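You operate a simulated robot arm through the tools that you are given. There is no shell and no other tool.

Carry out the task below with a simulated two-armed robot. There is one attempt and no reset: what you move stays moved.

Task
Fit the yellow sensor in the bracket, turn it till its lamp lights and clamp it.
Fine: the black sensor goes in the empty pocket; the green lever frees the bracket.

The check looks at the end state, three seconds after you hand in, the way a careful person would. Anything else that was tipped, shoved, dropped, spilled or broken makes it a failure.

Robot
Two 7-joint arms with two-finger parallel grippers on one trunk that stands fixed in place. Base frame: the origin is at the foot of the trunk, x ahead of it, y to its left, z up. Lengths are in mm, angles in rad, forces in N, time in s.
The left shoulder is at [30, 119, 985], the right one opposite. With the tool pointing down near the work surface each hand reaches from about 220 to 660 mm from the base axis, measured 20 degrees to its own side. Payload 3.43 kg a hand.
The TCP of each hand is the grasp point between the finger pads, 30 mm short of the fingertips. In the tool frame z runs along the fingers and y along their closing line. The gripper opens to 94 mm. The fingers are 28 mm wide and 10 mm thick; the gripper's body (50 by 96 mm) begins 55 mm behind the TCP.
Orientation is that of the tool frame in the base frame, as a unit quaternion [w, x, y, z]. With the fingers straight down and closing along the base's y, the tool's x points along the base's -x, its y along +y and its z along -z.

Tools
- The arms move only by the tool drive_tool. It takes "left_targets", "right_targets" or both (then of equal length, played together; a hand with none holds still); each is a list of rows, each a list of 7 numbers: the finger opening in mm, from 0 to 94, then the shift along the tool's x, y, z in mm, then the turn, a rotation vector about the tool's x, y, z in rad. In form: [[fingers, x, y, z, wx, wy, wz], ...]. A call has 1 to 20 rows; each row is the pose to reach, as a shift and turn from the pose commanded when the call began, along the tool's axes at that moment. Rows are played at 5 a second. More than 50 mm and 0.15 rad between two rows, or a gripper value outside its range, and nothing of the call is played. A pose out of reach is approached as far as the arm can. The call stops where the force on the tool passes 40 N (or 10 N more than at its start, if that is more) or the arm is blocked; 0.2 s more then pass. Each finger travels about 72 mm/s and halts on what it meets, pressing with about 38 N; the grip force reading is that of the motor and also rises with nothing between the fingers. The clock runs only during rows and for 0.2 s after the last one: add rows that repeat a pose to give the fingers time. The reply holds the time, the measured pose of the TCP, the force on the tool along the base axes, the opening and the grip force, in the units named above and with some noise, with the torque about the TCP (base axes, N m) and any sound that the robot's microphone picked up.
- Cameras (640 x 400 px; columns grow to the right, rows downward): "scene" is now at [38.9, -20.4, 1683.4]; the picture's right is [-0.28, -0.96, 0.00], its down [-0.79, 0.23, -0.56] and it looks along [0.54, -0.16, -0.83] (base axes); focal length 364 px, centre (320, 200). "left" rides on the left gripper at [76, -14, -102] in its tool frame; the picture's right is [0.18, 0.98, 0.00], its down [-0.75, 0.14, -0.64] and it looks along [-0.63, 0.12, 0.77] (tool axes); focal length 243 px, centre (320, 200). "right" rides on the right gripper at [76, 14, -103] in its tool frame; the picture's right is [-0.18, 0.98, 0.00], its down [-0.75, -0.14, -0.64] and it looks along [-0.63, -0.12, 0.77] (tool axes); focal length 243 px, centre (320, 200). There is no depth. A picture from a camera that has moved, and an enlarged one, comes with that camera's place and axes in the base frame and with its lens.
- grab_frame(camera): a new picture of that camera. It takes no simulated time.
- move_column(by): slides the trunk up (or, below 0, down) by that many mm; the arms and the scene camera ride with it, the base frame stays. It gives what a move gives, with no picture.
- aim_head(pan, tilt): turns the head with the scene camera to pan (to the left, within 2.496 rad either way) and tilt (down, from -0.506 to 1.204), counted from straight ahead of the robot. It gives what a move gives.
- enlarge(camera, box): a new picture of the part [left, top, right, bottom] of that camera's present view, enlarged. It takes no simulated time.
- job_done(): hands the job in; it is judged then, once.

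Nothing tells you positions but the pictures and the camera data. Unless the task says otherwise, let go and move clear before handing in.

The tools are called after "Call:" by a JSON object that holds its "fn" and its "kwargs". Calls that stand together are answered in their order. drive_tool: Moves the arms, as the interface text tells. Its arguments: {"type":"object","properties":{"left_targets":{"type":"array","items":{"type":"array","items":{"type":"number"}}},"right_targets":{"type":"array","items":{"type":"array","items":{"type":"number"}}}},"required":[]} The other tools are called the same way: move_column (by) slides the trunk up or down; aim_head (pan, tilt) turns the head that bears the scene camera; grab_frame (camera) takes a picture; enlarge (camera, box) takes an enlarged picture of a part of a camera's view; job_done () hands the job in.

At the start:

```text
time_s: 0.0
left_tcp_pos: [429.9, 28.2, 1122.2]
left_tcp_rot: [0.0, 0.0, 1.0, 0.0]
left_wrist_force: [0.2, -0.5, 0.1]
left_torque: [0.01, 0.01, -0.03]
left_grip_width: 94.1
left_grasp_force: 0.1
right_tcp_pos: [407.4, -362.0, 1090.1]
right_tcp_rot: [0.0, 0.001, 1.0, 0.0]
right_wrist_force: [0.0, 0.5, -0.2]
right_torque: [0.01, -0.03, -0.01]
right_grip_width: 93.8
right_grasp_force: 0.1
trunk travel left (down, up): [-250.0, 160.0]
head pan, tilt: [-0.286, 0.974]
```

scene: 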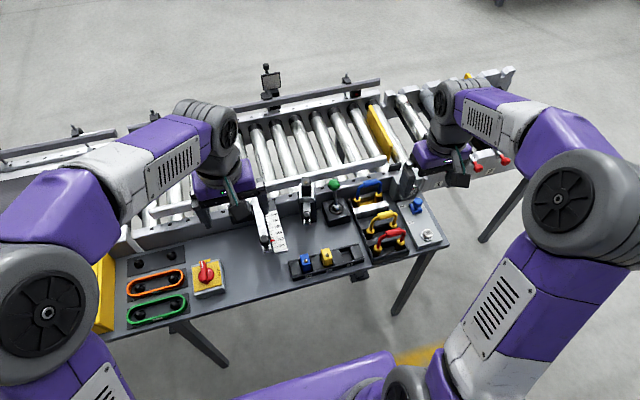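
right: 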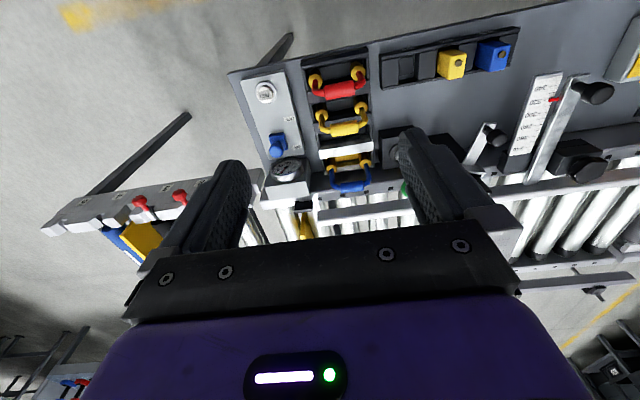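
left: 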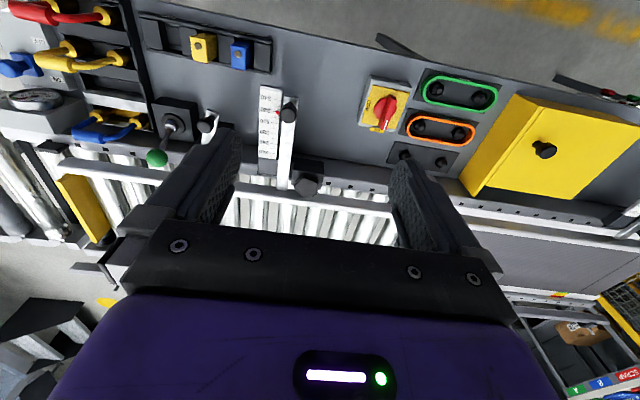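

I see a workbench with a conveyor behind it, a tray with a blue and a yellow sensor, a scale with a lever, and a bracket near the middle. I will take enlarged pictures to identify the bracket, green lever and black sensor before moving.

Call:
{"fn": "enlarge", "kwargs": {"camera": "scene", "box": [230, 160, 450, 300]}}

Call:
{"fn": "enlarge", "kwargs": {"camera": "right", "box": [360, 20, 640, 200]}}

Call:
{"fn": "enlarge", "kwargs": {"camera": "left", "box": [120, 0, 400, 200]}}

```text
2.86 times, centred on (340, 230) of scene
camera zoom: at [38.9, -20.4, 1683.4], right [-0.28, -0.96, 0.0], down [-0.79, 0.23, -0.56], along [0.54, -0.16, -0.83], focal length 1040 px, centre (263, 114)
```

zoom: 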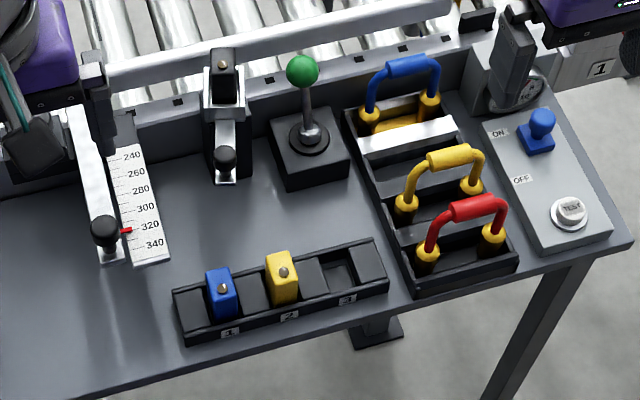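

```text
2.22 times, centred on (500, 110) of right
camera zoom: at [333.0, -348.0, 1192.3], right [0.18, 0.98, 0.0], down [0.75, -0.14, 0.64], along [0.63, -0.12, -0.77], focal length 539 px, centre (-80, 400)
```

zoom: 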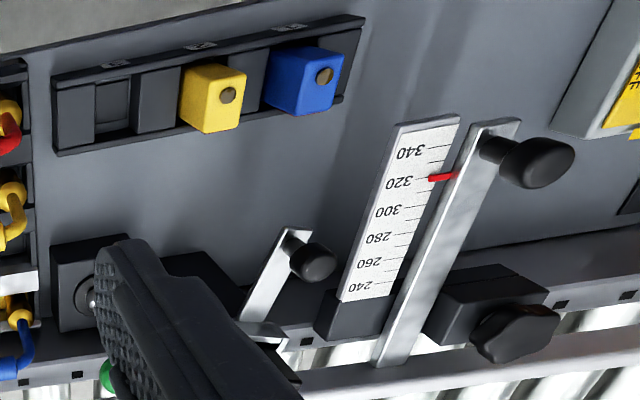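

```text
2.00 times, centred on (260, 100) of left
camera zoom: at [352.3, 14.4, 1225.5], right [-0.18, 0.98, 0.0], down [0.75, 0.14, 0.64], along [0.63, 0.12, -0.77], focal length 485 px, centre (440, 400)
```

zoom: 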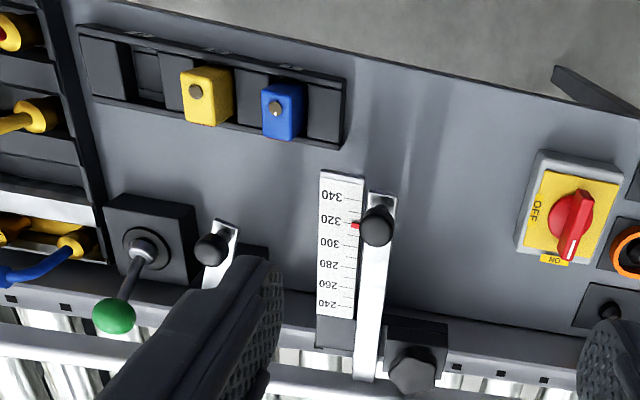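

I'm looking at the bracket, the green-knobbed lever and the tray more closely; the yellow sensor's top is around (445, -161, 784). I'll enlarge these areas further.

Call:
{"fn": "enlarge", "kwargs": {"camera": "scene", "box": [285, 170, 365, 230]}}

Call:
{"fn": "enlarge", "kwargs": {"camera": "scene", "box": [280, 230, 380, 290]}}

Call:
{"fn": "enlarge", "kwargs": {"camera": "right", "box": [440, 90, 540, 200]}}

Call:
{"fn": "enlarge", "kwargs": {"camera": "left", "box": [130, 80, 250, 180]}}

```text
6.67 times, centred on (325, 200) of scene
camera zoom: at [38.9, -20.4, 1683.4], right [-0.28, -0.96, 0.0], down [-0.79, 0.23, -0.56], along [0.54, -0.16, -0.83], focal length 2427 px, centre (287, 200)
```

zoom: 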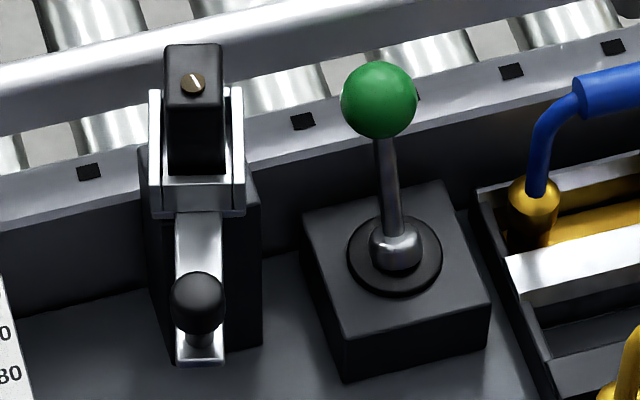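

```text
6.40 times, centred on (330, 260) of scene
camera zoom: at [38.9, -20.4, 1683.4], right [-0.28, -0.96, 0.0], down [-0.79, 0.23, -0.56], along [0.54, -0.16, -0.83], focal length 2330 px, centre (256, -184)
```

zoom: 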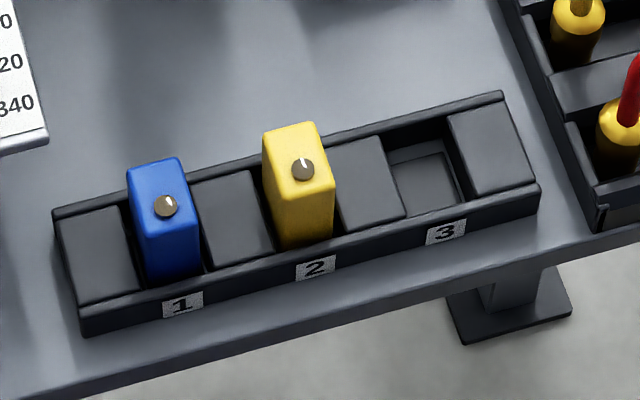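

```text
3.64 times, centred on (490, 145) of right
camera zoom: at [333.0, -348.0, 1192.3], right [0.18, 0.98, 0.0], down [0.75, -0.14, 0.64], along [0.63, -0.12, -0.77], focal length 882 px, centre (-298, 400)
```

zoom: 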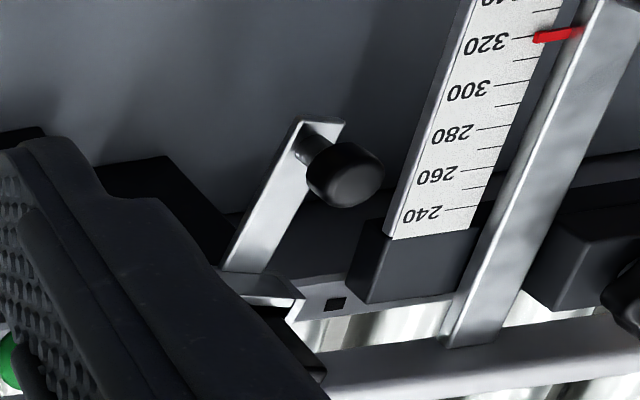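

```text
4.00 times, centred on (190, 130) of left
camera zoom: at [352.3, 14.4, 1225.5], right [-0.18, 0.98, 0.0], down [0.75, 0.14, 0.64], along [0.63, 0.12, -0.77], focal length 970 px, centre (840, 480)
```

zoom: 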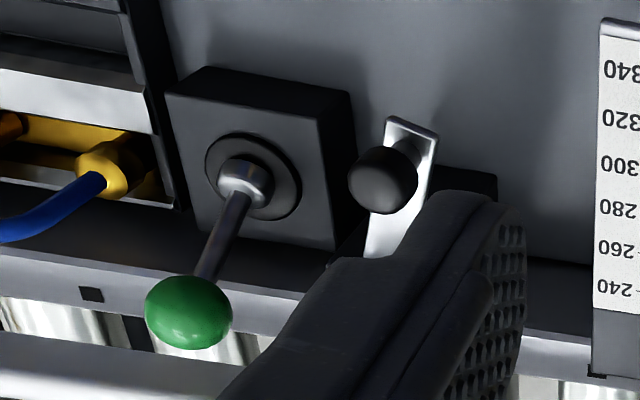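

The black sensor sits in a metal bracket (about x 629, y -155) with a silver, black-knobbed clamp lever; the green-ball lever stands to its right, and pocket 3 of the tray is empty. I'll move the left arm away to the left and bring the right hand's camera in for a closer view.

Call:
{"fn": "drive_tool", "kwargs": {"left_targets": [[94, 0, 30, 0, 0, 0, 0], [94, 0, 60, 0, 0, 0, 0], [94, 0, 90, 0, 0, 0, 0], [94, 0, 120, 0, 0, 0, 0], [94, 0, 150, 0, 0, 0, 0], [94, 0, 180, 0, 0, 0, 0]], "right_targets": [[94, -10, 36, 14, 0, 0, 0], [94, -20, 72, 28, 0, 0, 0], [94, -30, 108, 42, 0, 0, 0], [94, -40, 144, 56, 0, 0, 0], [94, -50, 180, 70, 0, 0, 0], [94, -60, 210, 84, 0, 0, 0]]}}

Call:
{"fn": "grab_frame", "kwargs": {"camera": "right"}}

Call:
{"fn": "grab_frame", "kwargs": {"camera": "scene"}}

```text
time_s: 1.4
left_tcp_pos: [430.7, 209.6, 1124.3]
left_tcp_rot: [-0.001, 0.0, 1.0, 0.0]
left_wrist_force: [-0.3, -0.5, 0.2]
left_torque: [-0.02, 0.01, 0.0]
left_grip_width: 94.0
left_grasp_force: 0.0
right_tcp_pos: [468.5, -151.0, 1007.2]
right_tcp_rot: [0.0, -0.001, 1.0, 0.0]
right_wrist_force: [0.4, 0.2, -0.4]
right_torque: [0.02, 0.04, -0.01]
right_grip_width: 94.0
right_grasp_force: 0.1
trunk travel left (down, up): [-250.0, 160.0]
head pan, tilt: [-0.286, 0.974]
```

```text
taken
camera right: at [393.5, -137.0, 1109.1], right [0.18, 0.98, 0.0], down [0.75, -0.14, 0.64], along [0.63, -0.12, -0.77], focal length 243 px, centre (320, 200)
```

right: 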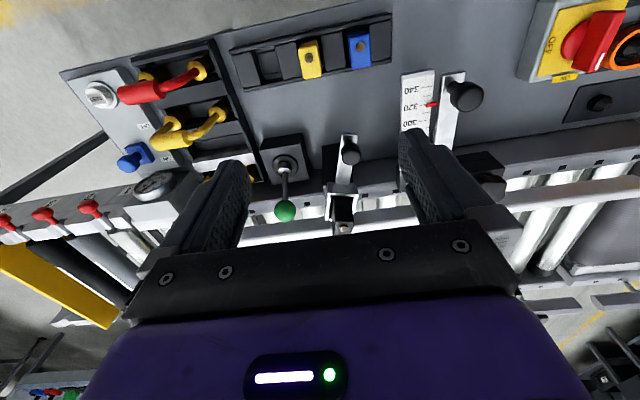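

```text
taken
camera scene: at [39.3, -19.2, 1683.4], right [-0.28, -0.96, 0.0], down [-0.79, 0.23, -0.56], along [0.54, -0.16, -0.83], focal length 364 px, centre (320, 200)
```

scene: 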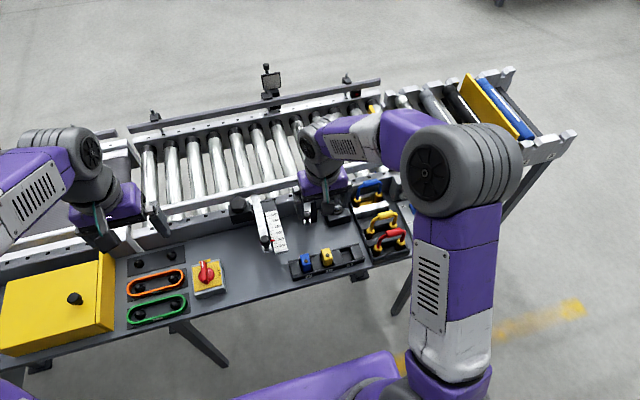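

Call:
{"fn": "enlarge", "kwargs": {"camera": "right", "box": [250, 120, 380, 240]}}

Call:
{"fn": "enlarge", "kwargs": {"camera": "right", "box": [225, 10, 400, 110]}}

Call:
{"fn": "enlarge", "kwargs": {"camera": "left", "box": [0, 0, 240, 200]}}

```text
3.33 times, centred on (315, 180) of right
camera zoom: at [393.5, -137.0, 1109.1], right [0.18, 0.98, 0.0], down [0.75, -0.14, 0.64], along [0.63, -0.12, -0.77], focal length 809 px, centre (337, 267)
```

zoom: 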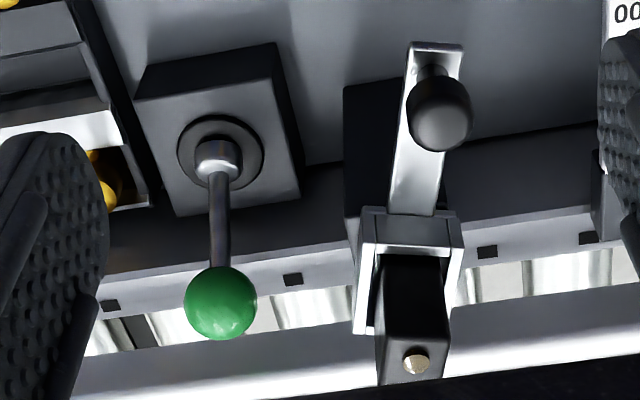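

```text
3.66 times, centred on (312, 60) of right
camera zoom: at [393.5, -137.0, 1109.1], right [0.18, 0.98, 0.0], down [0.75, -0.14, 0.64], along [0.63, -0.12, -0.77], focal length 887 px, centre (347, 712)
```

zoom: 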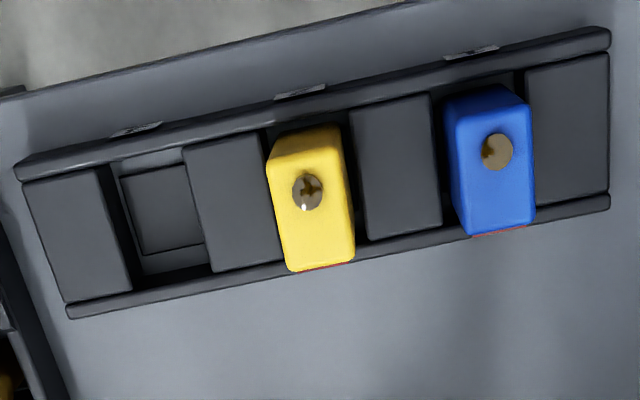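

```text
2.00 times, centred on (120, 100) of left
camera zoom: at [353.6, 196.5, 1227.2], right [-0.18, 0.98, 0.0], down [0.75, 0.14, 0.64], along [0.63, 0.12, -0.77], focal length 485 px, centre (720, 400)
```

zoom: 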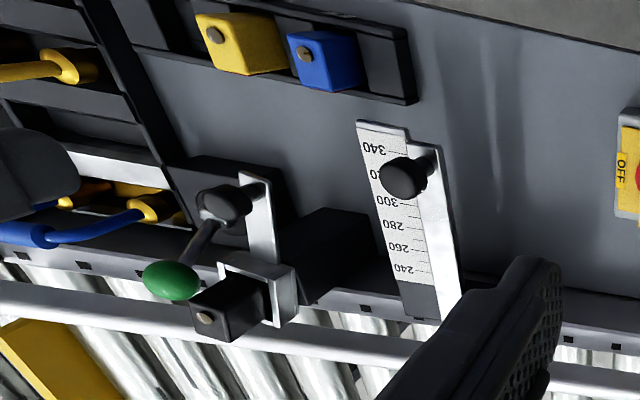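

I estimate the knob of the bracket's swivel arm at about (533,-130,866), the black sensor's top at (610,-150,905), the green ball at (631,-237,832) leaning away from the robot, and pocket spacing of 60 mm along y. I'll retract the right hand and bring the left hand, tilted, to view the bracket from its left side.

Call:
{"fn": "drive_tool", "kwargs": {"right_targets": [[94, 10, -35, -12, 0, 0, 0], [94, 20, -70, -25, 0, 0, 0], [94, 30, -105, -40, 0, 0, 0], [94, 40, -140, -55, 0, 0, 0], [94, 50, -175, -70, 0, 0, 0], [94, 60, -210, -84, 0, 0, 0]]}}

Call:
{"fn": "drive_tool", "kwargs": {"left_targets": [[94, -20, -33, 15, 0.1, 0, 0], [94, -40, -66, 30, 0.22, 0, 0], [94, -60, -99, 45, 0.34, 0, 0], [94, -80, -132, 60, 0.46, 0, 0], [94, -100, -165, 75, 0.58, 0, 0], [94, -120, -198, 90, 0.69, 0, 0], [94, -141, -230, 109, 0.785, 0, 0]]}}

Call:
{"fn": "grab_frame", "kwargs": {"camera": "left"}}

Call:
{"fn": "grab_frame", "kwargs": {"camera": "scene"}}

```text
time_s: 2.8
left_tcp_pos: [430.3, 208.8, 1123.2]
left_tcp_rot: [0.0, 0.001, 1.0, 0.001]
left_wrist_force: [0.1, 0.1, -0.6]
left_torque: [0.0, -0.01, 0.0]
left_grip_width: 94.2
left_grasp_force: 0.0
right_tcp_pos: [406.9, -363.6, 1090.5]
right_tcp_rot: [0.0, 0.0, 1.0, 0.0]
right_wrist_force: [-0.2, -0.3, -0.3]
right_torque: [-0.04, -0.01, 0.03]
right_grip_width: 94.0
right_grasp_force: 0.1
trunk travel left (down, up): [-250.0, 160.0]
head pan, tilt: [-0.286, 0.974]
```

```text
time_s: 4.4
left_tcp_pos: [571.2, -23.0, 1012.4]
left_tcp_rot: [0.0, -0.001, 0.923, -0.384]
left_wrist_force: [-0.2, 0.1, -0.7]
left_torque: [0.0, 0.04, -0.03]
left_grip_width: 94.0
left_grasp_force: 0.0
right_tcp_pos: [408.9, -362.5, 1089.3]
right_tcp_rot: [-0.001, 0.0, 1.0, 0.0]
right_wrist_force: [0.3, -1.0, -0.3]
right_torque: [0.05, 0.02, 0.02]
right_grip_width: 93.7
right_grasp_force: 0.1
trunk travel left (down, up): [-250.0, 160.0]
head pan, tilt: [-0.286, 0.974]
```

```text
taken
camera left: at [494.6, 40.5, 1096.9], right [-0.19, 0.69, -0.7], down [0.75, 0.56, 0.35], along [0.63, -0.46, -0.63], focal length 243 px, centre (320, 200)
```

left: 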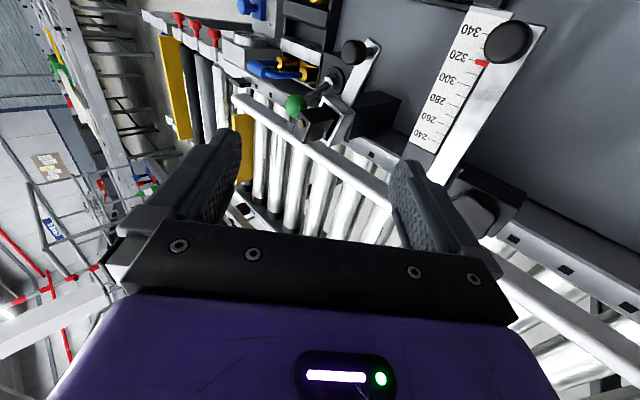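

```text
taken
camera scene: at [40.4, -20.8, 1683.3], right [-0.28, -0.96, 0.0], down [-0.79, 0.23, -0.56], along [0.54, -0.16, -0.83], focal length 364 px, centre (320, 200)
```

scene: 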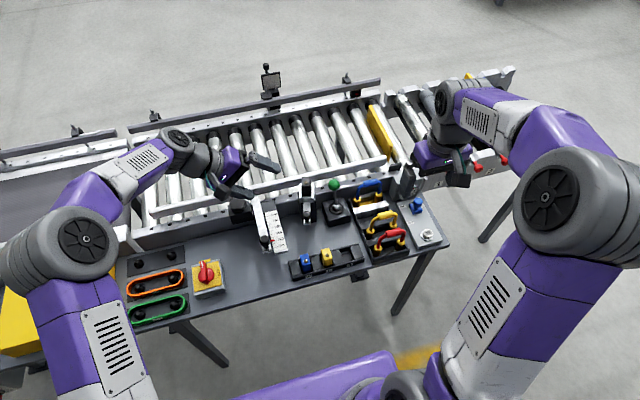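

Call:
{"fn": "enlarge", "kwargs": {"camera": "left", "box": [280, 30, 400, 150]}}

Call:
{"fn": "enlarge", "kwargs": {"camera": "scene", "box": [250, 60, 370, 120]}}

Call:
{"fn": "enlarge", "kwargs": {"camera": "scene", "box": [295, 170, 335, 230]}}

```text
3.33 times, centred on (340, 90) of left
camera zoom: at [494.6, 40.5, 1096.9], right [-0.19, 0.69, -0.7], down [0.75, 0.56, 0.35], along [0.63, -0.46, -0.63], focal length 809 px, centre (253, 567)
```

zoom: 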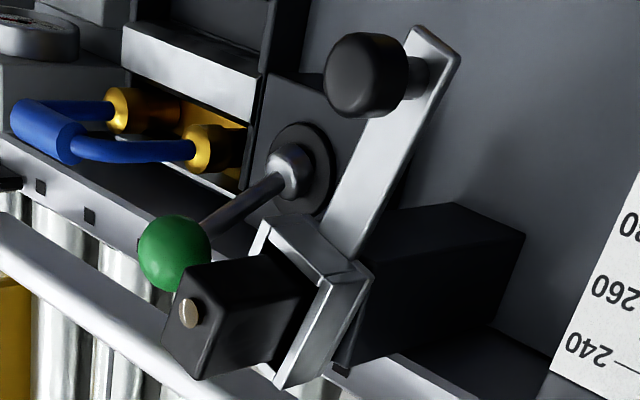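

```text
5.33 times, centred on (310, 90) of scene
camera zoom: at [40.4, -20.8, 1683.3], right [-0.28, -0.96, 0.0], down [-0.79, 0.23, -0.56], along [0.54, -0.16, -0.83], focal length 1941 px, centre (373, 787)
```

zoom: 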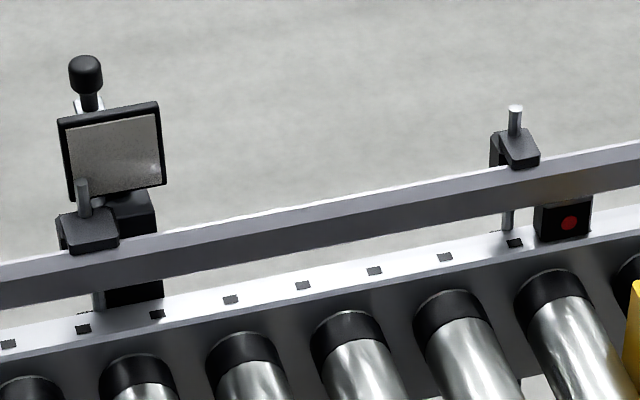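

```text
6.67 times, centred on (315, 200) of scene
camera zoom: at [40.4, -20.8, 1683.3], right [-0.28, -0.96, 0.0], down [-0.79, 0.23, -0.56], along [0.54, -0.16, -0.83], focal length 2427 px, centre (353, 200)
```

zoom: 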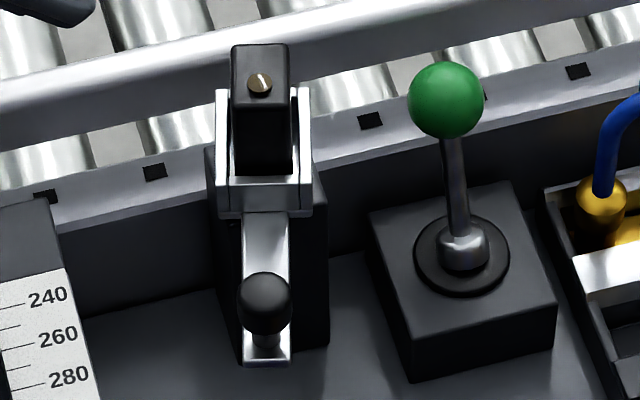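

The bracket is a low silver U-frame around the sensor's foot with its arm at about z 843, yawed roughly 15° to the right; the grey reflector seems to stand straight ahead of it near (1054, -150, 900). I'm zooming in more to get the frame height and pocket shapes.

Call:
{"fn": "enlarge", "kwargs": {"camera": "left", "box": [305, 75, 365, 150]}}

Call:
{"fn": "enlarge", "kwargs": {"camera": "scene", "box": [298, 172, 328, 212]}}

Call:
{"fn": "enlarge", "kwargs": {"camera": "scene", "box": [316, 240, 366, 280]}}

```text
5.33 times, centred on (335, 112) of left
camera zoom: at [494.6, 40.5, 1096.9], right [-0.19, 0.69, -0.7], down [0.75, 0.56, 0.35], along [0.63, -0.46, -0.63], focal length 1294 px, centre (240, 667)
```

zoom: 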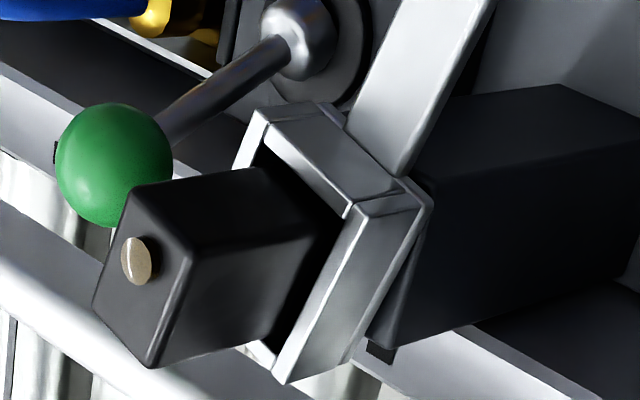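

```text
10.00 times, centred on (313, 192) of scene
camera zoom: at [40.4, -20.8, 1683.3], right [-0.28, -0.96, 0.0], down [-0.79, 0.23, -0.56], along [0.54, -0.16, -0.83], focal length 3640 px, centre (390, 280)
```

zoom: 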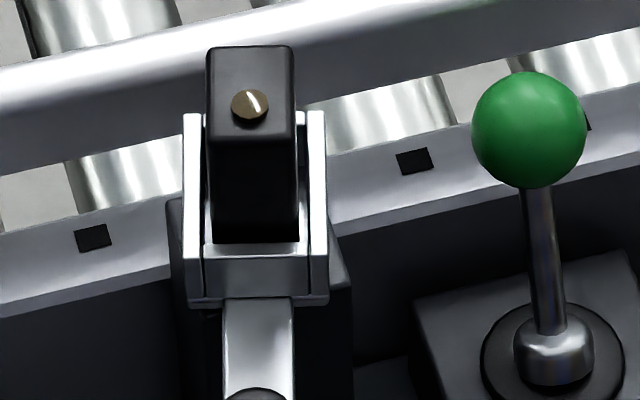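

```text
10.00 times, centred on (341, 260) of scene
camera zoom: at [40.4, -20.8, 1683.3], right [-0.28, -0.96, 0.0], down [-0.79, 0.23, -0.56], along [0.54, -0.16, -0.83], focal length 3640 px, centre (110, -400)
```

zoom: 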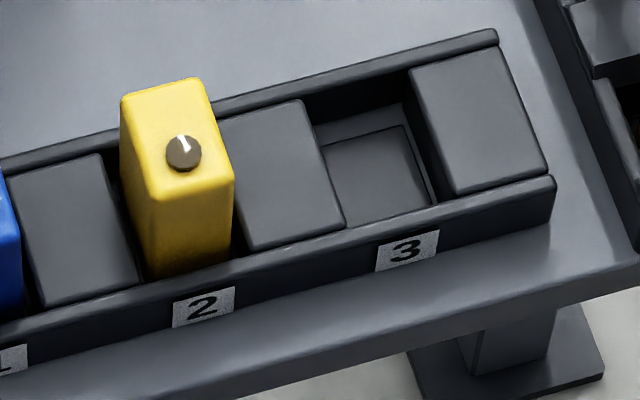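

The frame runs from about z 843 to 869 with the sensor standing ~36 mm proud of it, and the tray dividers top out near z 747. Next I send the left arm back out of the way and bring the right hand above the green ball to pull that lever toward the robot.

Call:
{"fn": "drive_tool", "kwargs": {"left_targets": [[94, 20, 12, -34, -0.1, 0, 0], [94, 40, 24, -68, -0.22, 0, 0], [94, 60, 36, -102, -0.34, 0, 0], [94, 80, 49, -136, -0.46, 0, 0], [94, 100, 61, -170, -0.58, 0, 0], [94, 120, 73, -205, -0.69, 0, 0], [94, 141, 85.6, -240, -0.785, 0, 0]]}}

Call:
{"fn": "drive_tool", "kwargs": {"right_targets": [[80, -32, 18, 22, 0, 0, 0], [70, -64, 36, 44, 0, 0, 0], [60, -96, 54, 66, 0, 0, 0], [60, -128, 72, 88, 0, 0, 0], [60, -160, 90, 110, 0, 0, 0], [60, -192, 108, 132, 0, 0, 0], [60, -222, 125, 160, 0, 0, 0], [60, -222, 125, 160, 0, 0, 0]]}}

Call:
{"fn": "grab_frame", "kwargs": {"camera": "right"}}

Call:
{"fn": "grab_frame", "kwargs": {"camera": "scene"}}

```text
time_s: 6.0
left_tcp_pos: [430.1, 210.1, 1121.2]
left_tcp_rot: [0.0, 0.001, 1.0, 0.002]
left_wrist_force: [0.3, 0.6, 0.1]
left_torque: [-0.03, -0.03, -0.01]
left_grip_width: 93.9
left_grasp_force: 0.0
right_tcp_pos: [406.2, -363.5, 1091.6]
right_tcp_rot: [0.0, 0.0, 1.0, 0.0]
right_wrist_force: [-0.2, -0.2, 0.0]
right_torque: [-0.01, 0.01, 0.0]
right_grip_width: 93.9
right_grasp_force: 0.0
trunk travel left (down, up): [-250.0, 160.0]
head pan, tilt: [-0.286, 0.974]
```

```text
time_s: 7.8
left_tcp_pos: [431.7, 208.5, 1121.3]
left_tcp_rot: [0.0, 0.0, 1.0, 0.001]
left_wrist_force: [-0.1, 0.4, -0.1]
left_torque: [0.0, 0.01, -0.02]
left_grip_width: 94.1
left_grasp_force: 0.0
right_tcp_pos: [630.0, -236.6, 931.6]
right_tcp_rot: [-0.001, 0.0, 1.0, 0.0]
right_wrist_force: [-0.7, 0.0, 0.3]
right_torque: [0.01, -0.03, 0.01]
right_grip_width: 60.1
right_grasp_force: 0.0
trunk travel left (down, up): [-250.0, 160.0]
head pan, tilt: [-0.286, 0.974]
```

```text
taken
camera right: at [554.4, -223.0, 1033.1], right [0.18, 0.98, 0.0], down [0.75, -0.14, 0.64], along [0.63, -0.12, -0.77], focal length 243 px, centre (320, 200)
```

right: 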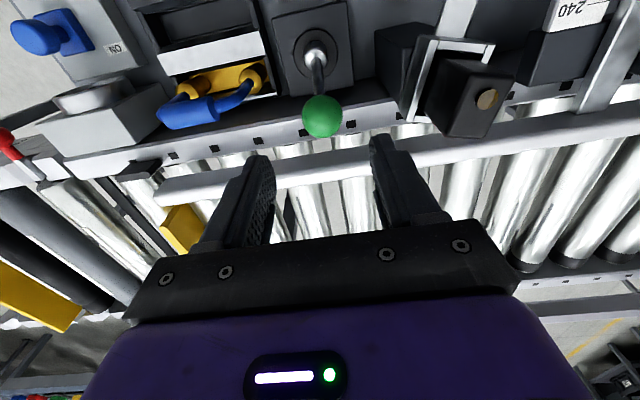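

```text
taken
camera scene: at [37.7, -20.5, 1683.5], right [-0.28, -0.96, 0.0], down [-0.79, 0.23, -0.56], along [0.54, -0.16, -0.83], focal length 364 px, centre (320, 200)
```

scene: 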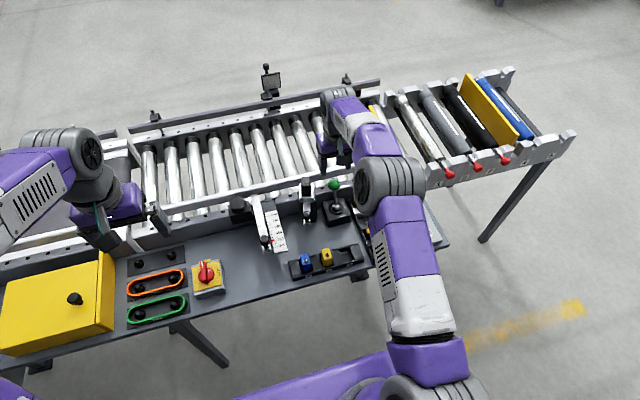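

The right hand is directly above the green ball (about (630,-236,832)) with nothing in the way of the fingers. I descend around the ball.

Call:
{"fn": "drive_tool", "kwargs": {"right_targets": [[60, 0, 0, 35, 0, 0, 0], [60, 0, 0, 70, 0, 0, 0], [60, 0, 0, 98, 0, 0, 0], [60, 0, 0, 98, 0, 0, 0]]}}

Call:
{"fn": "grab_frame", "kwargs": {"camera": "right"}}

Call:
{"fn": "enlarge", "kwargs": {"camera": "scene", "box": [290, 150, 370, 230]}}

```text
time_s: 8.8
left_tcp_pos: [431.4, 209.0, 1121.2]
left_tcp_rot: [0.0, 0.001, 1.0, 0.0]
left_wrist_force: [0.6, -1.0, 0.0]
left_torque: [-0.02, 0.0, -0.02]
left_grip_width: 94.2
left_grasp_force: 0.0
right_tcp_pos: [629.4, -236.0, 833.4]
right_tcp_rot: [0.0, 0.0, 1.0, 0.0]
right_wrist_force: [0.6, 0.5, 0.1]
right_torque: [0.02, 0.0, 0.0]
right_grip_width: 60.1
right_grasp_force: 0.1
trunk travel left (down, up): [-250.0, 160.0]
head pan, tilt: [-0.286, 0.974]
```

```text
taken
camera right: at [553.8, -221.8, 935.4], right [0.18, 0.98, 0.0], down [0.75, -0.14, 0.64], along [0.63, -0.12, -0.77], focal length 243 px, centre (320, 200)
```

right: 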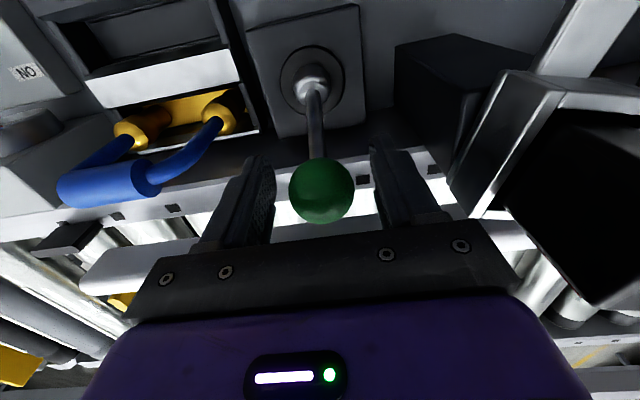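

```text
5.00 times, centred on (330, 190) of scene
camera zoom: at [38.5, -20.2, 1683.5], right [-0.28, -0.96, 0.0], down [-0.79, 0.23, -0.56], along [0.54, -0.16, -0.83], focal length 1820 px, centre (270, 250)
```

zoom: 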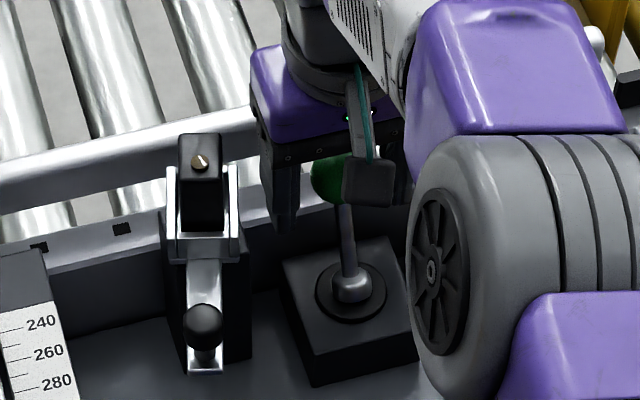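

The ball is centred between the fingers. I close on it gently.

Call:
{"fn": "drive_tool", "kwargs": {"right_targets": [[40, 0, 0, 0, 0, 0, 0], [28, 0, 0, 0, 0, 0, 0], [28, 0, 0, 0, 0, 0, 0]]}}

```text
time_s: 9.6
left_tcp_pos: [431.7, 209.7, 1121.4]
left_tcp_rot: [0.0, 0.0, 1.0, -0.001]
left_wrist_force: [-0.6, -0.1, -0.6]
left_torque: [-0.02, 0.02, 0.01]
left_grip_width: 94.2
left_grasp_force: 0.1
right_tcp_pos: [630.0, -234.1, 833.1]
right_tcp_rot: [0.0, 0.0, 1.0, 0.0]
right_wrist_force: [0.2, 4.2, -1.7]
right_torque: [0.06, -0.05, -0.03]
right_grip_width: 33.8
right_grasp_force: 45.1
trunk travel left (down, up): [-250.0, 160.0]
head pan, tilt: [-0.286, 0.974]
```

The ball is gripped (33.8 mm). I pull it toward the robot along its arc.

Call:
{"fn": "drive_tool", "kwargs": {"right_targets": [[28, 5, 0, -2, 0, 0, 0], [28, 10, 0, -3.5, 0, 0, 0], [28, 15, 0, -4.6, 0, 0, 0], [28, 20, 0, -5.4, 0, 0, 0], [28, 25, 0, -6, 0, 0, 0], [28, 31, 0, -6.2, 0, 0, 0]]}}

Call:
{"fn": "enlarge", "kwargs": {"camera": "scene", "box": [290, 150, 370, 230]}}

```text
time_s: 11.0
left_tcp_pos: [430.7, 210.1, 1122.2]
left_tcp_rot: [0.001, 0.001, 1.0, -0.001]
left_wrist_force: [0.2, -0.4, 0.1]
left_torque: [0.04, 0.0, -0.01]
left_grip_width: 93.8
left_grasp_force: 0.0
right_tcp_pos: [596.0, -236.1, 837.4]
right_tcp_rot: [-0.004, 0.0, 1.0, 0.0]
right_wrist_force: [-1.8, 12.5, 4.8]
right_torque: [0.04, 0.05, 0.03]
right_grip_width: 35.2
right_grasp_force: 6.9
trunk travel left (down, up): [-250.0, 160.0]
head pan, tilt: [-0.286, 0.974]
```

```text
5.00 times, centred on (330, 190) of scene
camera zoom: at [37.3, -18.7, 1683.5], right [-0.28, -0.96, 0.0], down [-0.79, 0.23, -0.56], along [0.54, -0.16, -0.83], focal length 1820 px, centre (270, 250)
```

zoom: 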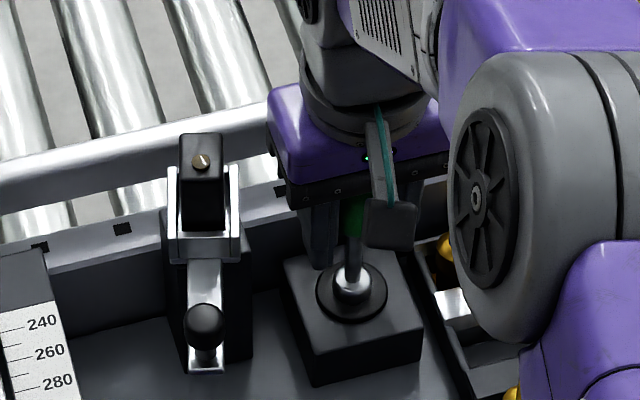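

The lever has come to about upright. I continue pulling to the near side.

Call:
{"fn": "drive_tool", "kwargs": {"right_targets": [[28, 6, 0, 0.2, 0, 0, 0], [28, 12, 0, 0.8, 0, 0, 0], [28, 18, 0, 2, 0, 0, 0], [28, 24, 0, 3.6, 0, 0, 0], [28, 30, 0, 5.6, 0, 0, 0], [28, 30, 0, 5.6, 0, 0, 0]]}}

Call:
{"fn": "grab_frame", "kwargs": {"camera": "right"}}

Call:
{"fn": "enlarge", "kwargs": {"camera": "scene", "box": [290, 150, 370, 230]}}

```text
time_s: 12.4
left_tcp_pos: [431.2, 209.9, 1121.4]
left_tcp_rot: [0.0, 0.0, 1.0, -0.001]
left_wrist_force: [-0.5, -0.2, -0.4]
left_torque: [0.04, -0.01, -0.02]
left_grip_width: 94.0
left_grasp_force: 0.1
right_tcp_pos: [570.8, -235.4, 833.7]
right_tcp_rot: [0.0, 0.0, 1.0, -0.001]
right_wrist_force: [1.4, 13.0, 0.2]
right_torque: [-0.1, -0.13, 0.05]
right_grip_width: 35.6
right_grasp_force: 6.1
trunk travel left (down, up): [-250.0, 160.0]
head pan, tilt: [-0.286, 0.974]
```

```text
taken
camera right: at [494.5, -221.5, 935.5], right [0.18, 0.98, 0.0], down [0.75, -0.14, 0.64], along [0.63, -0.12, -0.77], focal length 243 px, centre (320, 200)
```

right: 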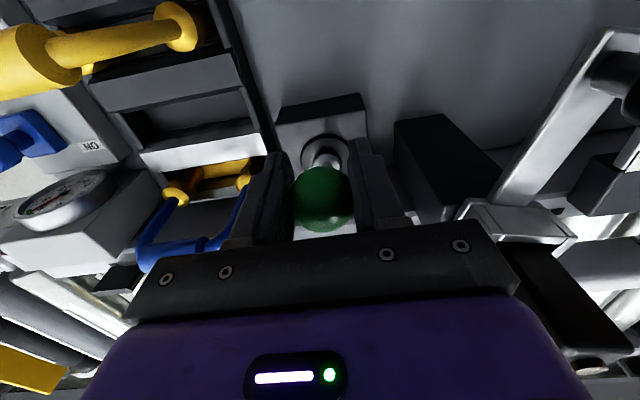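

```text
5.00 times, centred on (330, 190) of scene
camera zoom: at [39.1, -18.5, 1683.4], right [-0.28, -0.96, 0.0], down [-0.79, 0.23, -0.56], along [0.54, -0.16, -0.83], focal length 1820 px, centre (270, 250)
```

zoom: 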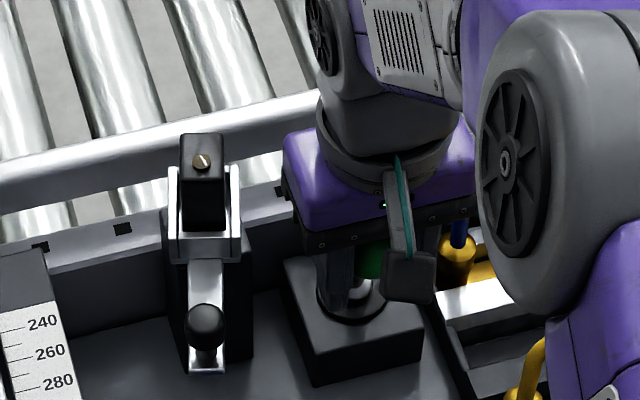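

The lever is now leaning toward the robot, with no stop felt yet. I pull a little further to find its end stop.

Call:
{"fn": "drive_tool", "kwargs": {"right_targets": [[28, 3, 0, 1.2, 0, 0, 0], [28, 6, 0, 2.5, 0, 0, 0], [28, 9, 0, 4, 0, 0, 0], [28, 9, 0, 4, 0, 0, 0]]}}

```text
time_s: 13.4
left_tcp_pos: [432.8, 209.9, 1120.9]
left_tcp_rot: [0.001, 0.0, 1.0, -0.001]
left_wrist_force: [0.5, 0.7, 0.5]
left_torque: [-0.03, 0.03, -0.05]
left_grip_width: 93.8
left_grasp_force: 0.1
right_tcp_pos: [562.1, -236.2, 829.4]
right_tcp_rot: [0.001, 0.0, 1.0, 0.0]
right_wrist_force: [6.1, 13.3, 0.7]
right_torque: [-0.15, -0.15, -0.04]
right_grip_width: 35.8
right_grasp_force: 6.5
trunk travel left (down, up): [-250.0, 160.0]
head pan, tilt: [-0.286, 0.974]
```

A little resistance has built up, so the lever is probably at its near stop. I open the fingers and see where the lever stays.

Call:
{"fn": "drive_tool", "kwargs": {"right_targets": [[45, 0, 0, 0, 0, 0, 0], [60, 0, 0, 0, 0, 0, 0], [60, 0, 0, 0, 0, 0, 0]]}}

Call:
{"fn": "drive_tool", "kwargs": {"right_targets": [[60, 0, 0, -40, 0, 0, 0], [60, 0, 0, -80, 0, 0, 0], [60, 0, 0, -120, 0, 0, 0], [60, 0, 0, -150, 0, 0, 0]]}}

Call:
{"fn": "grab_frame", "kwargs": {"camera": "right"}}

Call:
{"fn": "enlarge", "kwargs": {"camera": "scene", "box": [290, 150, 370, 230]}}

```text
time_s: 14.2
left_tcp_pos: [431.1, 209.5, 1120.7]
left_tcp_rot: [0.0, 0.0, 1.0, 0.0]
left_wrist_force: [-1.2, -0.3, -0.2]
left_torque: [0.0, -0.01, -0.03]
left_grip_width: 94.0
left_grasp_force: 0.1
right_tcp_pos: [559.9, -238.0, 829.1]
right_tcp_rot: [0.0, -0.001, 1.0, 0.001]
right_wrist_force: [-0.2, 0.4, 0.4]
right_torque: [-0.06, -0.03, -0.01]
right_grip_width: 60.2
right_grasp_force: 0.0
trunk travel left (down, up): [-250.0, 160.0]
head pan, tilt: [-0.286, 0.974]
```

```text
time_s: 15.2
left_tcp_pos: [431.8, 209.0, 1121.4]
left_tcp_rot: [0.0, 0.0, 1.0, -0.001]
left_wrist_force: [-0.4, 0.1, 0.6]
left_torque: [0.03, 0.02, 0.03]
left_grip_width: 94.4
left_grasp_force: 0.0
right_tcp_pos: [562.7, -238.8, 979.9]
right_tcp_rot: [-0.001, -0.001, 1.0, 0.001]
right_wrist_force: [0.6, 0.2, -0.3]
right_torque: [0.02, 0.01, 0.0]
right_grip_width: 60.0
right_grasp_force: 0.0
trunk travel left (down, up): [-250.0, 160.0]
head pan, tilt: [-0.286, 0.974]
```

```text
taken
camera right: at [486.6, -224.2, 1082.0], right [0.18, 0.98, 0.0], down [0.75, -0.14, 0.64], along [0.63, -0.12, -0.77], focal length 243 px, centre (320, 200)
```

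right: 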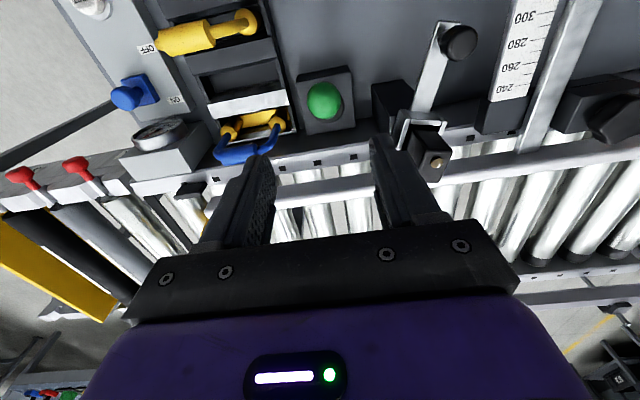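

```text
5.00 times, centred on (330, 190) of scene
camera zoom: at [38.6, -20.2, 1683.4], right [-0.28, -0.96, 0.0], down [-0.79, 0.23, -0.56], along [0.54, -0.16, -0.83], focal length 1820 px, centre (270, 250)
```

zoom: 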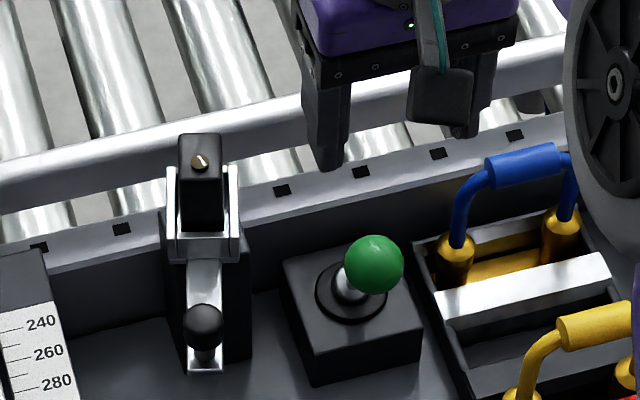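

The lever now rests leaning toward the robot, ball near (567,-237,830), so the bracket should be free. Next I position the right hand above the black sensor, turned 15° to match the bracket.

Call:
{"fn": "drive_tool", "kwargs": {"right_targets": [[60, -11, 22, -4, 0, 0, 0.065], [60, -22, 44, -8, 0, 0, 0.13], [60, -33, 66, -12, 0, 0, 0.195], [60, -45, 88, -15, 0, 0, 0.26], [60, -45, 88, -15, 0, 0, 0.26]]}}

Call:
{"fn": "grab_frame", "kwargs": {"camera": "right"}}

Call:
{"fn": "enlarge", "kwargs": {"camera": "right", "box": [250, 50, 400, 160]}}

```text
time_s: 16.4
left_tcp_pos: [432.1, 209.2, 1121.4]
left_tcp_rot: [0.001, -0.001, 1.0, 0.001]
left_wrist_force: [0.4, -0.8, 1.0]
left_torque: [0.02, 0.05, 0.0]
left_grip_width: 93.8
left_grasp_force: 0.2
right_tcp_pos: [606.0, -150.8, 996.4]
right_tcp_rot: [0.0, 0.13, 0.991, 0.001]
right_wrist_force: [-0.8, -0.2, 0.1]
right_torque: [0.01, 0.0, 0.02]
right_grip_width: 59.9
right_grasp_force: 0.2
trunk travel left (down, up): [-250.0, 160.0]
head pan, tilt: [-0.286, 0.974]
```

```text
taken
camera right: at [537.0, -116.4, 1098.1], right [0.43, 0.9, 0.0], down [0.69, -0.33, 0.64], along [0.58, -0.28, -0.77], focal length 243 px, centre (320, 200)
```

right: 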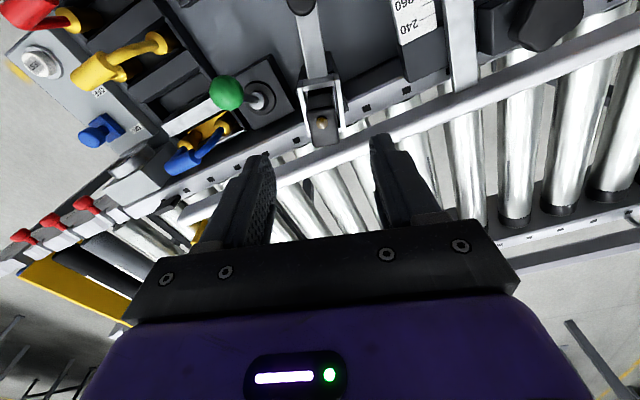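

```text
3.64 times, centred on (325, 105) of right
camera zoom: at [537.0, -116.4, 1098.1], right [0.43, 0.9, 0.0], down [0.69, -0.33, 0.64], along [0.58, -0.28, -0.77], focal length 882 px, centre (302, 546)
```

zoom: 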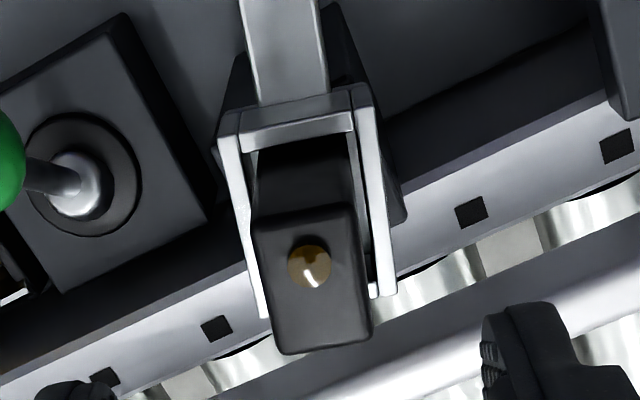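

The sensor's top is about 31×23 mm centred at (613,-150) and turned −15°, as expected, and it stands between the fingers. I shift slightly and descend so the fingertips end about 5 mm above the frame.

Call:
{"fn": "drive_tool", "kwargs": {"right_targets": [[52, -6.5, 2, 30, 0, 0, 0], [52, -6.5, 2, 60, 0, 0, 0], [52, -6.5, 2, 80, 0, 0, 0], [52, -6.5, 2, 92, 0, 0, 0], [52, -6.5, 2, 92, 0, 0, 0]]}}

Call:
{"fn": "grab_frame", "kwargs": {"camera": "right"}}

Call:
{"fn": "enlarge", "kwargs": {"camera": "scene", "box": [280, 150, 340, 220]}}

```text
time_s: 17.6
left_tcp_pos: [431.9, 209.7, 1121.4]
left_tcp_rot: [0.0, -0.001, 1.0, 0.0]
left_wrist_force: [0.8, -0.2, -0.7]
left_torque: [-0.01, -0.01, 0.02]
left_grip_width: 94.0
left_grasp_force: 0.0
right_tcp_pos: [612.3, -149.5, 901.5]
right_tcp_rot: [0.0, 0.129, 0.992, 0.0]
right_wrist_force: [0.2, -0.4, 0.2]
right_torque: [0.03, 0.01, 0.0]
right_grip_width: 51.7
right_grasp_force: 0.0
trunk travel left (down, up): [-250.0, 160.0]
head pan, tilt: [-0.286, 0.974]
```

```text
taken
camera right: at [543.2, -115.6, 1004.1], right [0.43, 0.9, 0.0], down [0.69, -0.33, 0.64], along [0.58, -0.28, -0.77], focal length 243 px, centre (320, 200)
```

right: 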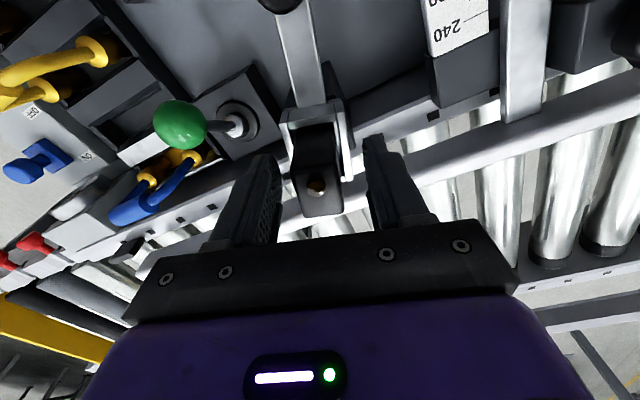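

```text
5.71 times, centred on (310, 185) of scene
camera zoom: at [38.8, -20.4, 1683.4], right [-0.28, -0.96, 0.0], down [-0.79, 0.23, -0.56], along [0.54, -0.16, -0.83], focal length 2080 px, centre (377, 286)
```

zoom: 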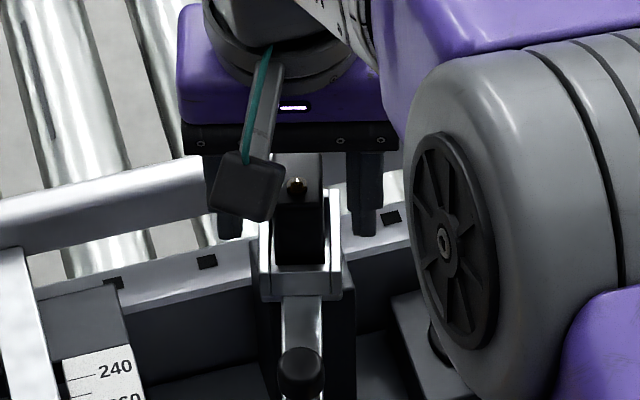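

The fingertips straddle the black sensor just above the frame. I close the grip and then lift a little to test whether it comes free.

Call:
{"fn": "drive_tool", "kwargs": {"right_targets": [[35, 0, 0, 0, 0, 0, 0], [18, 0, 0, 0, 0, 0, 0], [18, 0, 0, 0, 0, 0, 0], [18, 0, 0, 0, 0, 0, 0]]}}

Call:
{"fn": "drive_tool", "kwargs": {"right_targets": [[18, 0, 0, -3, 0, 0, 0], [18, 0, 0, -6, 0, 0, 0], [18, 0, 0, -9, 0, 0, 0], [18, 0, 0, -12, 0, 0, 0]]}}

Call:
{"fn": "enlarge", "kwargs": {"camera": "scene", "box": [280, 150, 340, 220]}}

Call:
{"fn": "grab_frame", "kwargs": {"camera": "right"}}

```text
time_s: 18.6
left_tcp_pos: [431.1, 208.7, 1120.5]
left_tcp_rot: [-0.001, 0.0, 1.0, 0.0]
left_wrist_force: [0.2, 0.3, 0.2]
left_torque: [-0.01, -0.03, 0.02]
left_grip_width: 94.2
left_grasp_force: 0.0
right_tcp_pos: [612.3, -149.0, 902.2]
right_tcp_rot: [0.0, 0.131, 0.991, 0.0]
right_wrist_force: [0.1, 0.4, -0.2]
right_torque: [-0.02, 0.0, 0.04]
right_grip_width: 27.2
right_grasp_force: 37.4
trunk travel left (down, up): [-250.0, 160.0]
head pan, tilt: [-0.286, 0.974]
```

```text
time_s: 19.6
left_tcp_pos: [431.6, 209.5, 1121.5]
left_tcp_rot: [0.0, 0.0, 1.0, 0.0]
left_wrist_force: [-0.4, -0.9, -0.1]
left_torque: [0.01, -0.01, 0.01]
left_grip_width: 94.0
left_grasp_force: 0.0
right_tcp_pos: [612.6, -148.3, 913.8]
right_tcp_rot: [0.0, 0.13, 0.992, 0.0]
right_wrist_force: [-0.2, 0.6, -1.1]
right_torque: [0.02, -0.01, 0.01]
right_grip_width: 27.7
right_grasp_force: 38.1
trunk travel left (down, up): [-250.0, 160.0]
head pan, tilt: [-0.286, 0.974]
```

```text
5.71 times, centred on (310, 185) of scene
camera zoom: at [38.9, -20.4, 1683.4], right [-0.28, -0.96, 0.0], down [-0.79, 0.23, -0.56], along [0.54, -0.16, -0.83], focal length 2080 px, centre (377, 286)
```

zoom: 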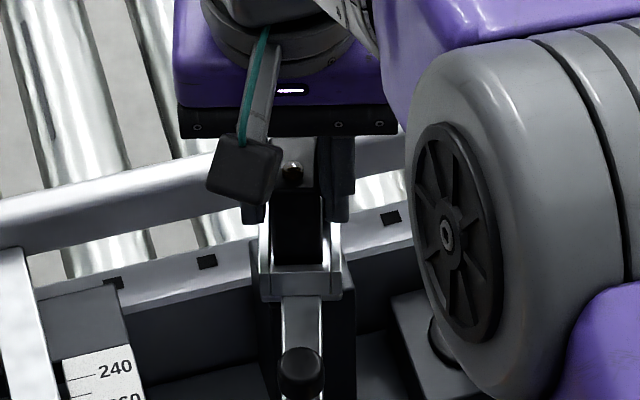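

```text
taken
camera right: at [543.1, -114.9, 1016.0], right [0.43, 0.9, 0.0], down [0.69, -0.33, 0.64], along [0.58, -0.28, -0.77], focal length 243 px, centre (320, 200)
```

right: 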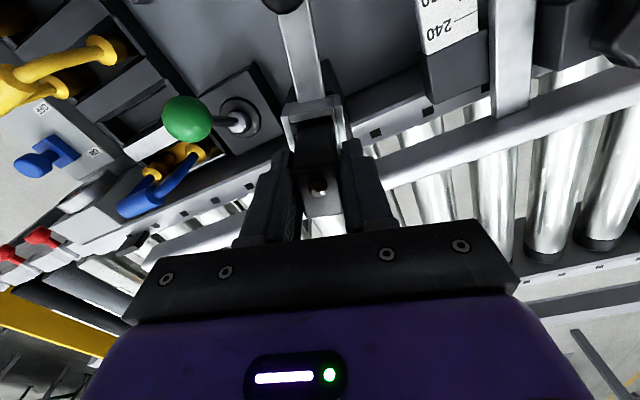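

The black sensor (27 mm wide) comes up freely. I lift it clear, turn it straight and carry it above the empty pocket 3 near (452,-221).

Call:
{"fn": "drive_tool", "kwargs": {"right_targets": [[18, 0, 0, -25, 0, 0, 0], [18, 0, 0, -50, 0, 0, 0], [18, 0, 0, -75, 0, 0, 0], [18, 0, 0, -85, 0, 0, 0], [18, 23, -19, -85, 0, 0, -0.05], [18, 46, -38, -85, 0, 0, -0.1], [18, 69, -57, -85, 0, 0, -0.15], [18, 92, -76, -85, 0, 0, -0.2], [18, 115, -95, -85, 0, 0, -0.25], [18, 137, -112.6, -85, 0, 0, -0.262], [18, 137, -112.6, -85, 0, 0, -0.262]]}}

Call:
{"fn": "grab_frame", "kwargs": {"camera": "right"}}

Call:
{"fn": "grab_frame", "kwargs": {"camera": "scene"}}

```text
time_s: 22.0
left_tcp_pos: [432.7, 209.2, 1121.4]
left_tcp_rot: [0.0, 0.0, 1.0, 0.001]
left_wrist_force: [0.5, 0.1, 0.0]
left_torque: [0.02, 0.03, 0.0]
left_grip_width: 94.2
left_grasp_force: 0.1
right_tcp_pos: [452.2, -223.7, 998.1]
right_tcp_rot: [0.0, -0.001, 1.0, 0.0]
right_wrist_force: [-0.4, 0.0, -0.1]
right_torque: [0.01, 0.03, -0.02]
right_grip_width: 27.2
right_grasp_force: 37.6
trunk travel left (down, up): [-250.0, 160.0]
head pan, tilt: [-0.286, 0.974]
```

```text
taken
camera right: at [376.7, -210.0, 1100.8], right [0.18, 0.98, 0.0], down [0.75, -0.14, 0.64], along [0.63, -0.12, -0.77], focal length 243 px, centre (320, 200)
```

right: 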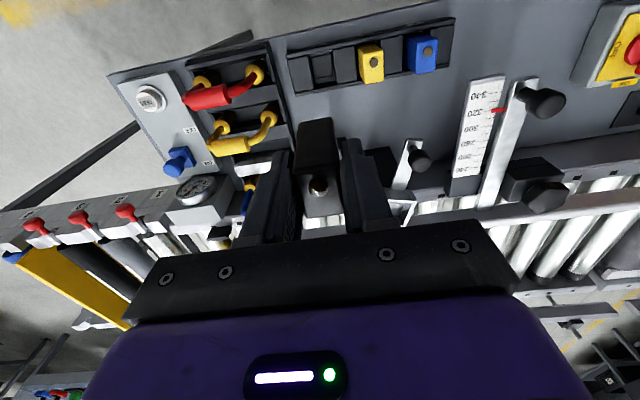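

```text
taken
camera scene: at [39.5, -20.2, 1683.4], right [-0.28, -0.96, 0.0], down [-0.79, 0.23, -0.56], along [0.54, -0.16, -0.83], focal length 364 px, centre (320, 200)
```

scene: 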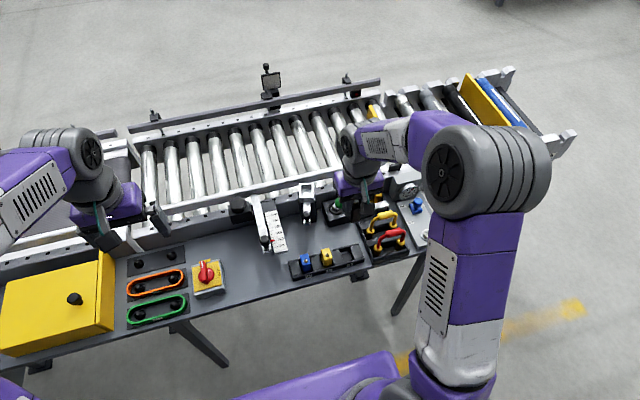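

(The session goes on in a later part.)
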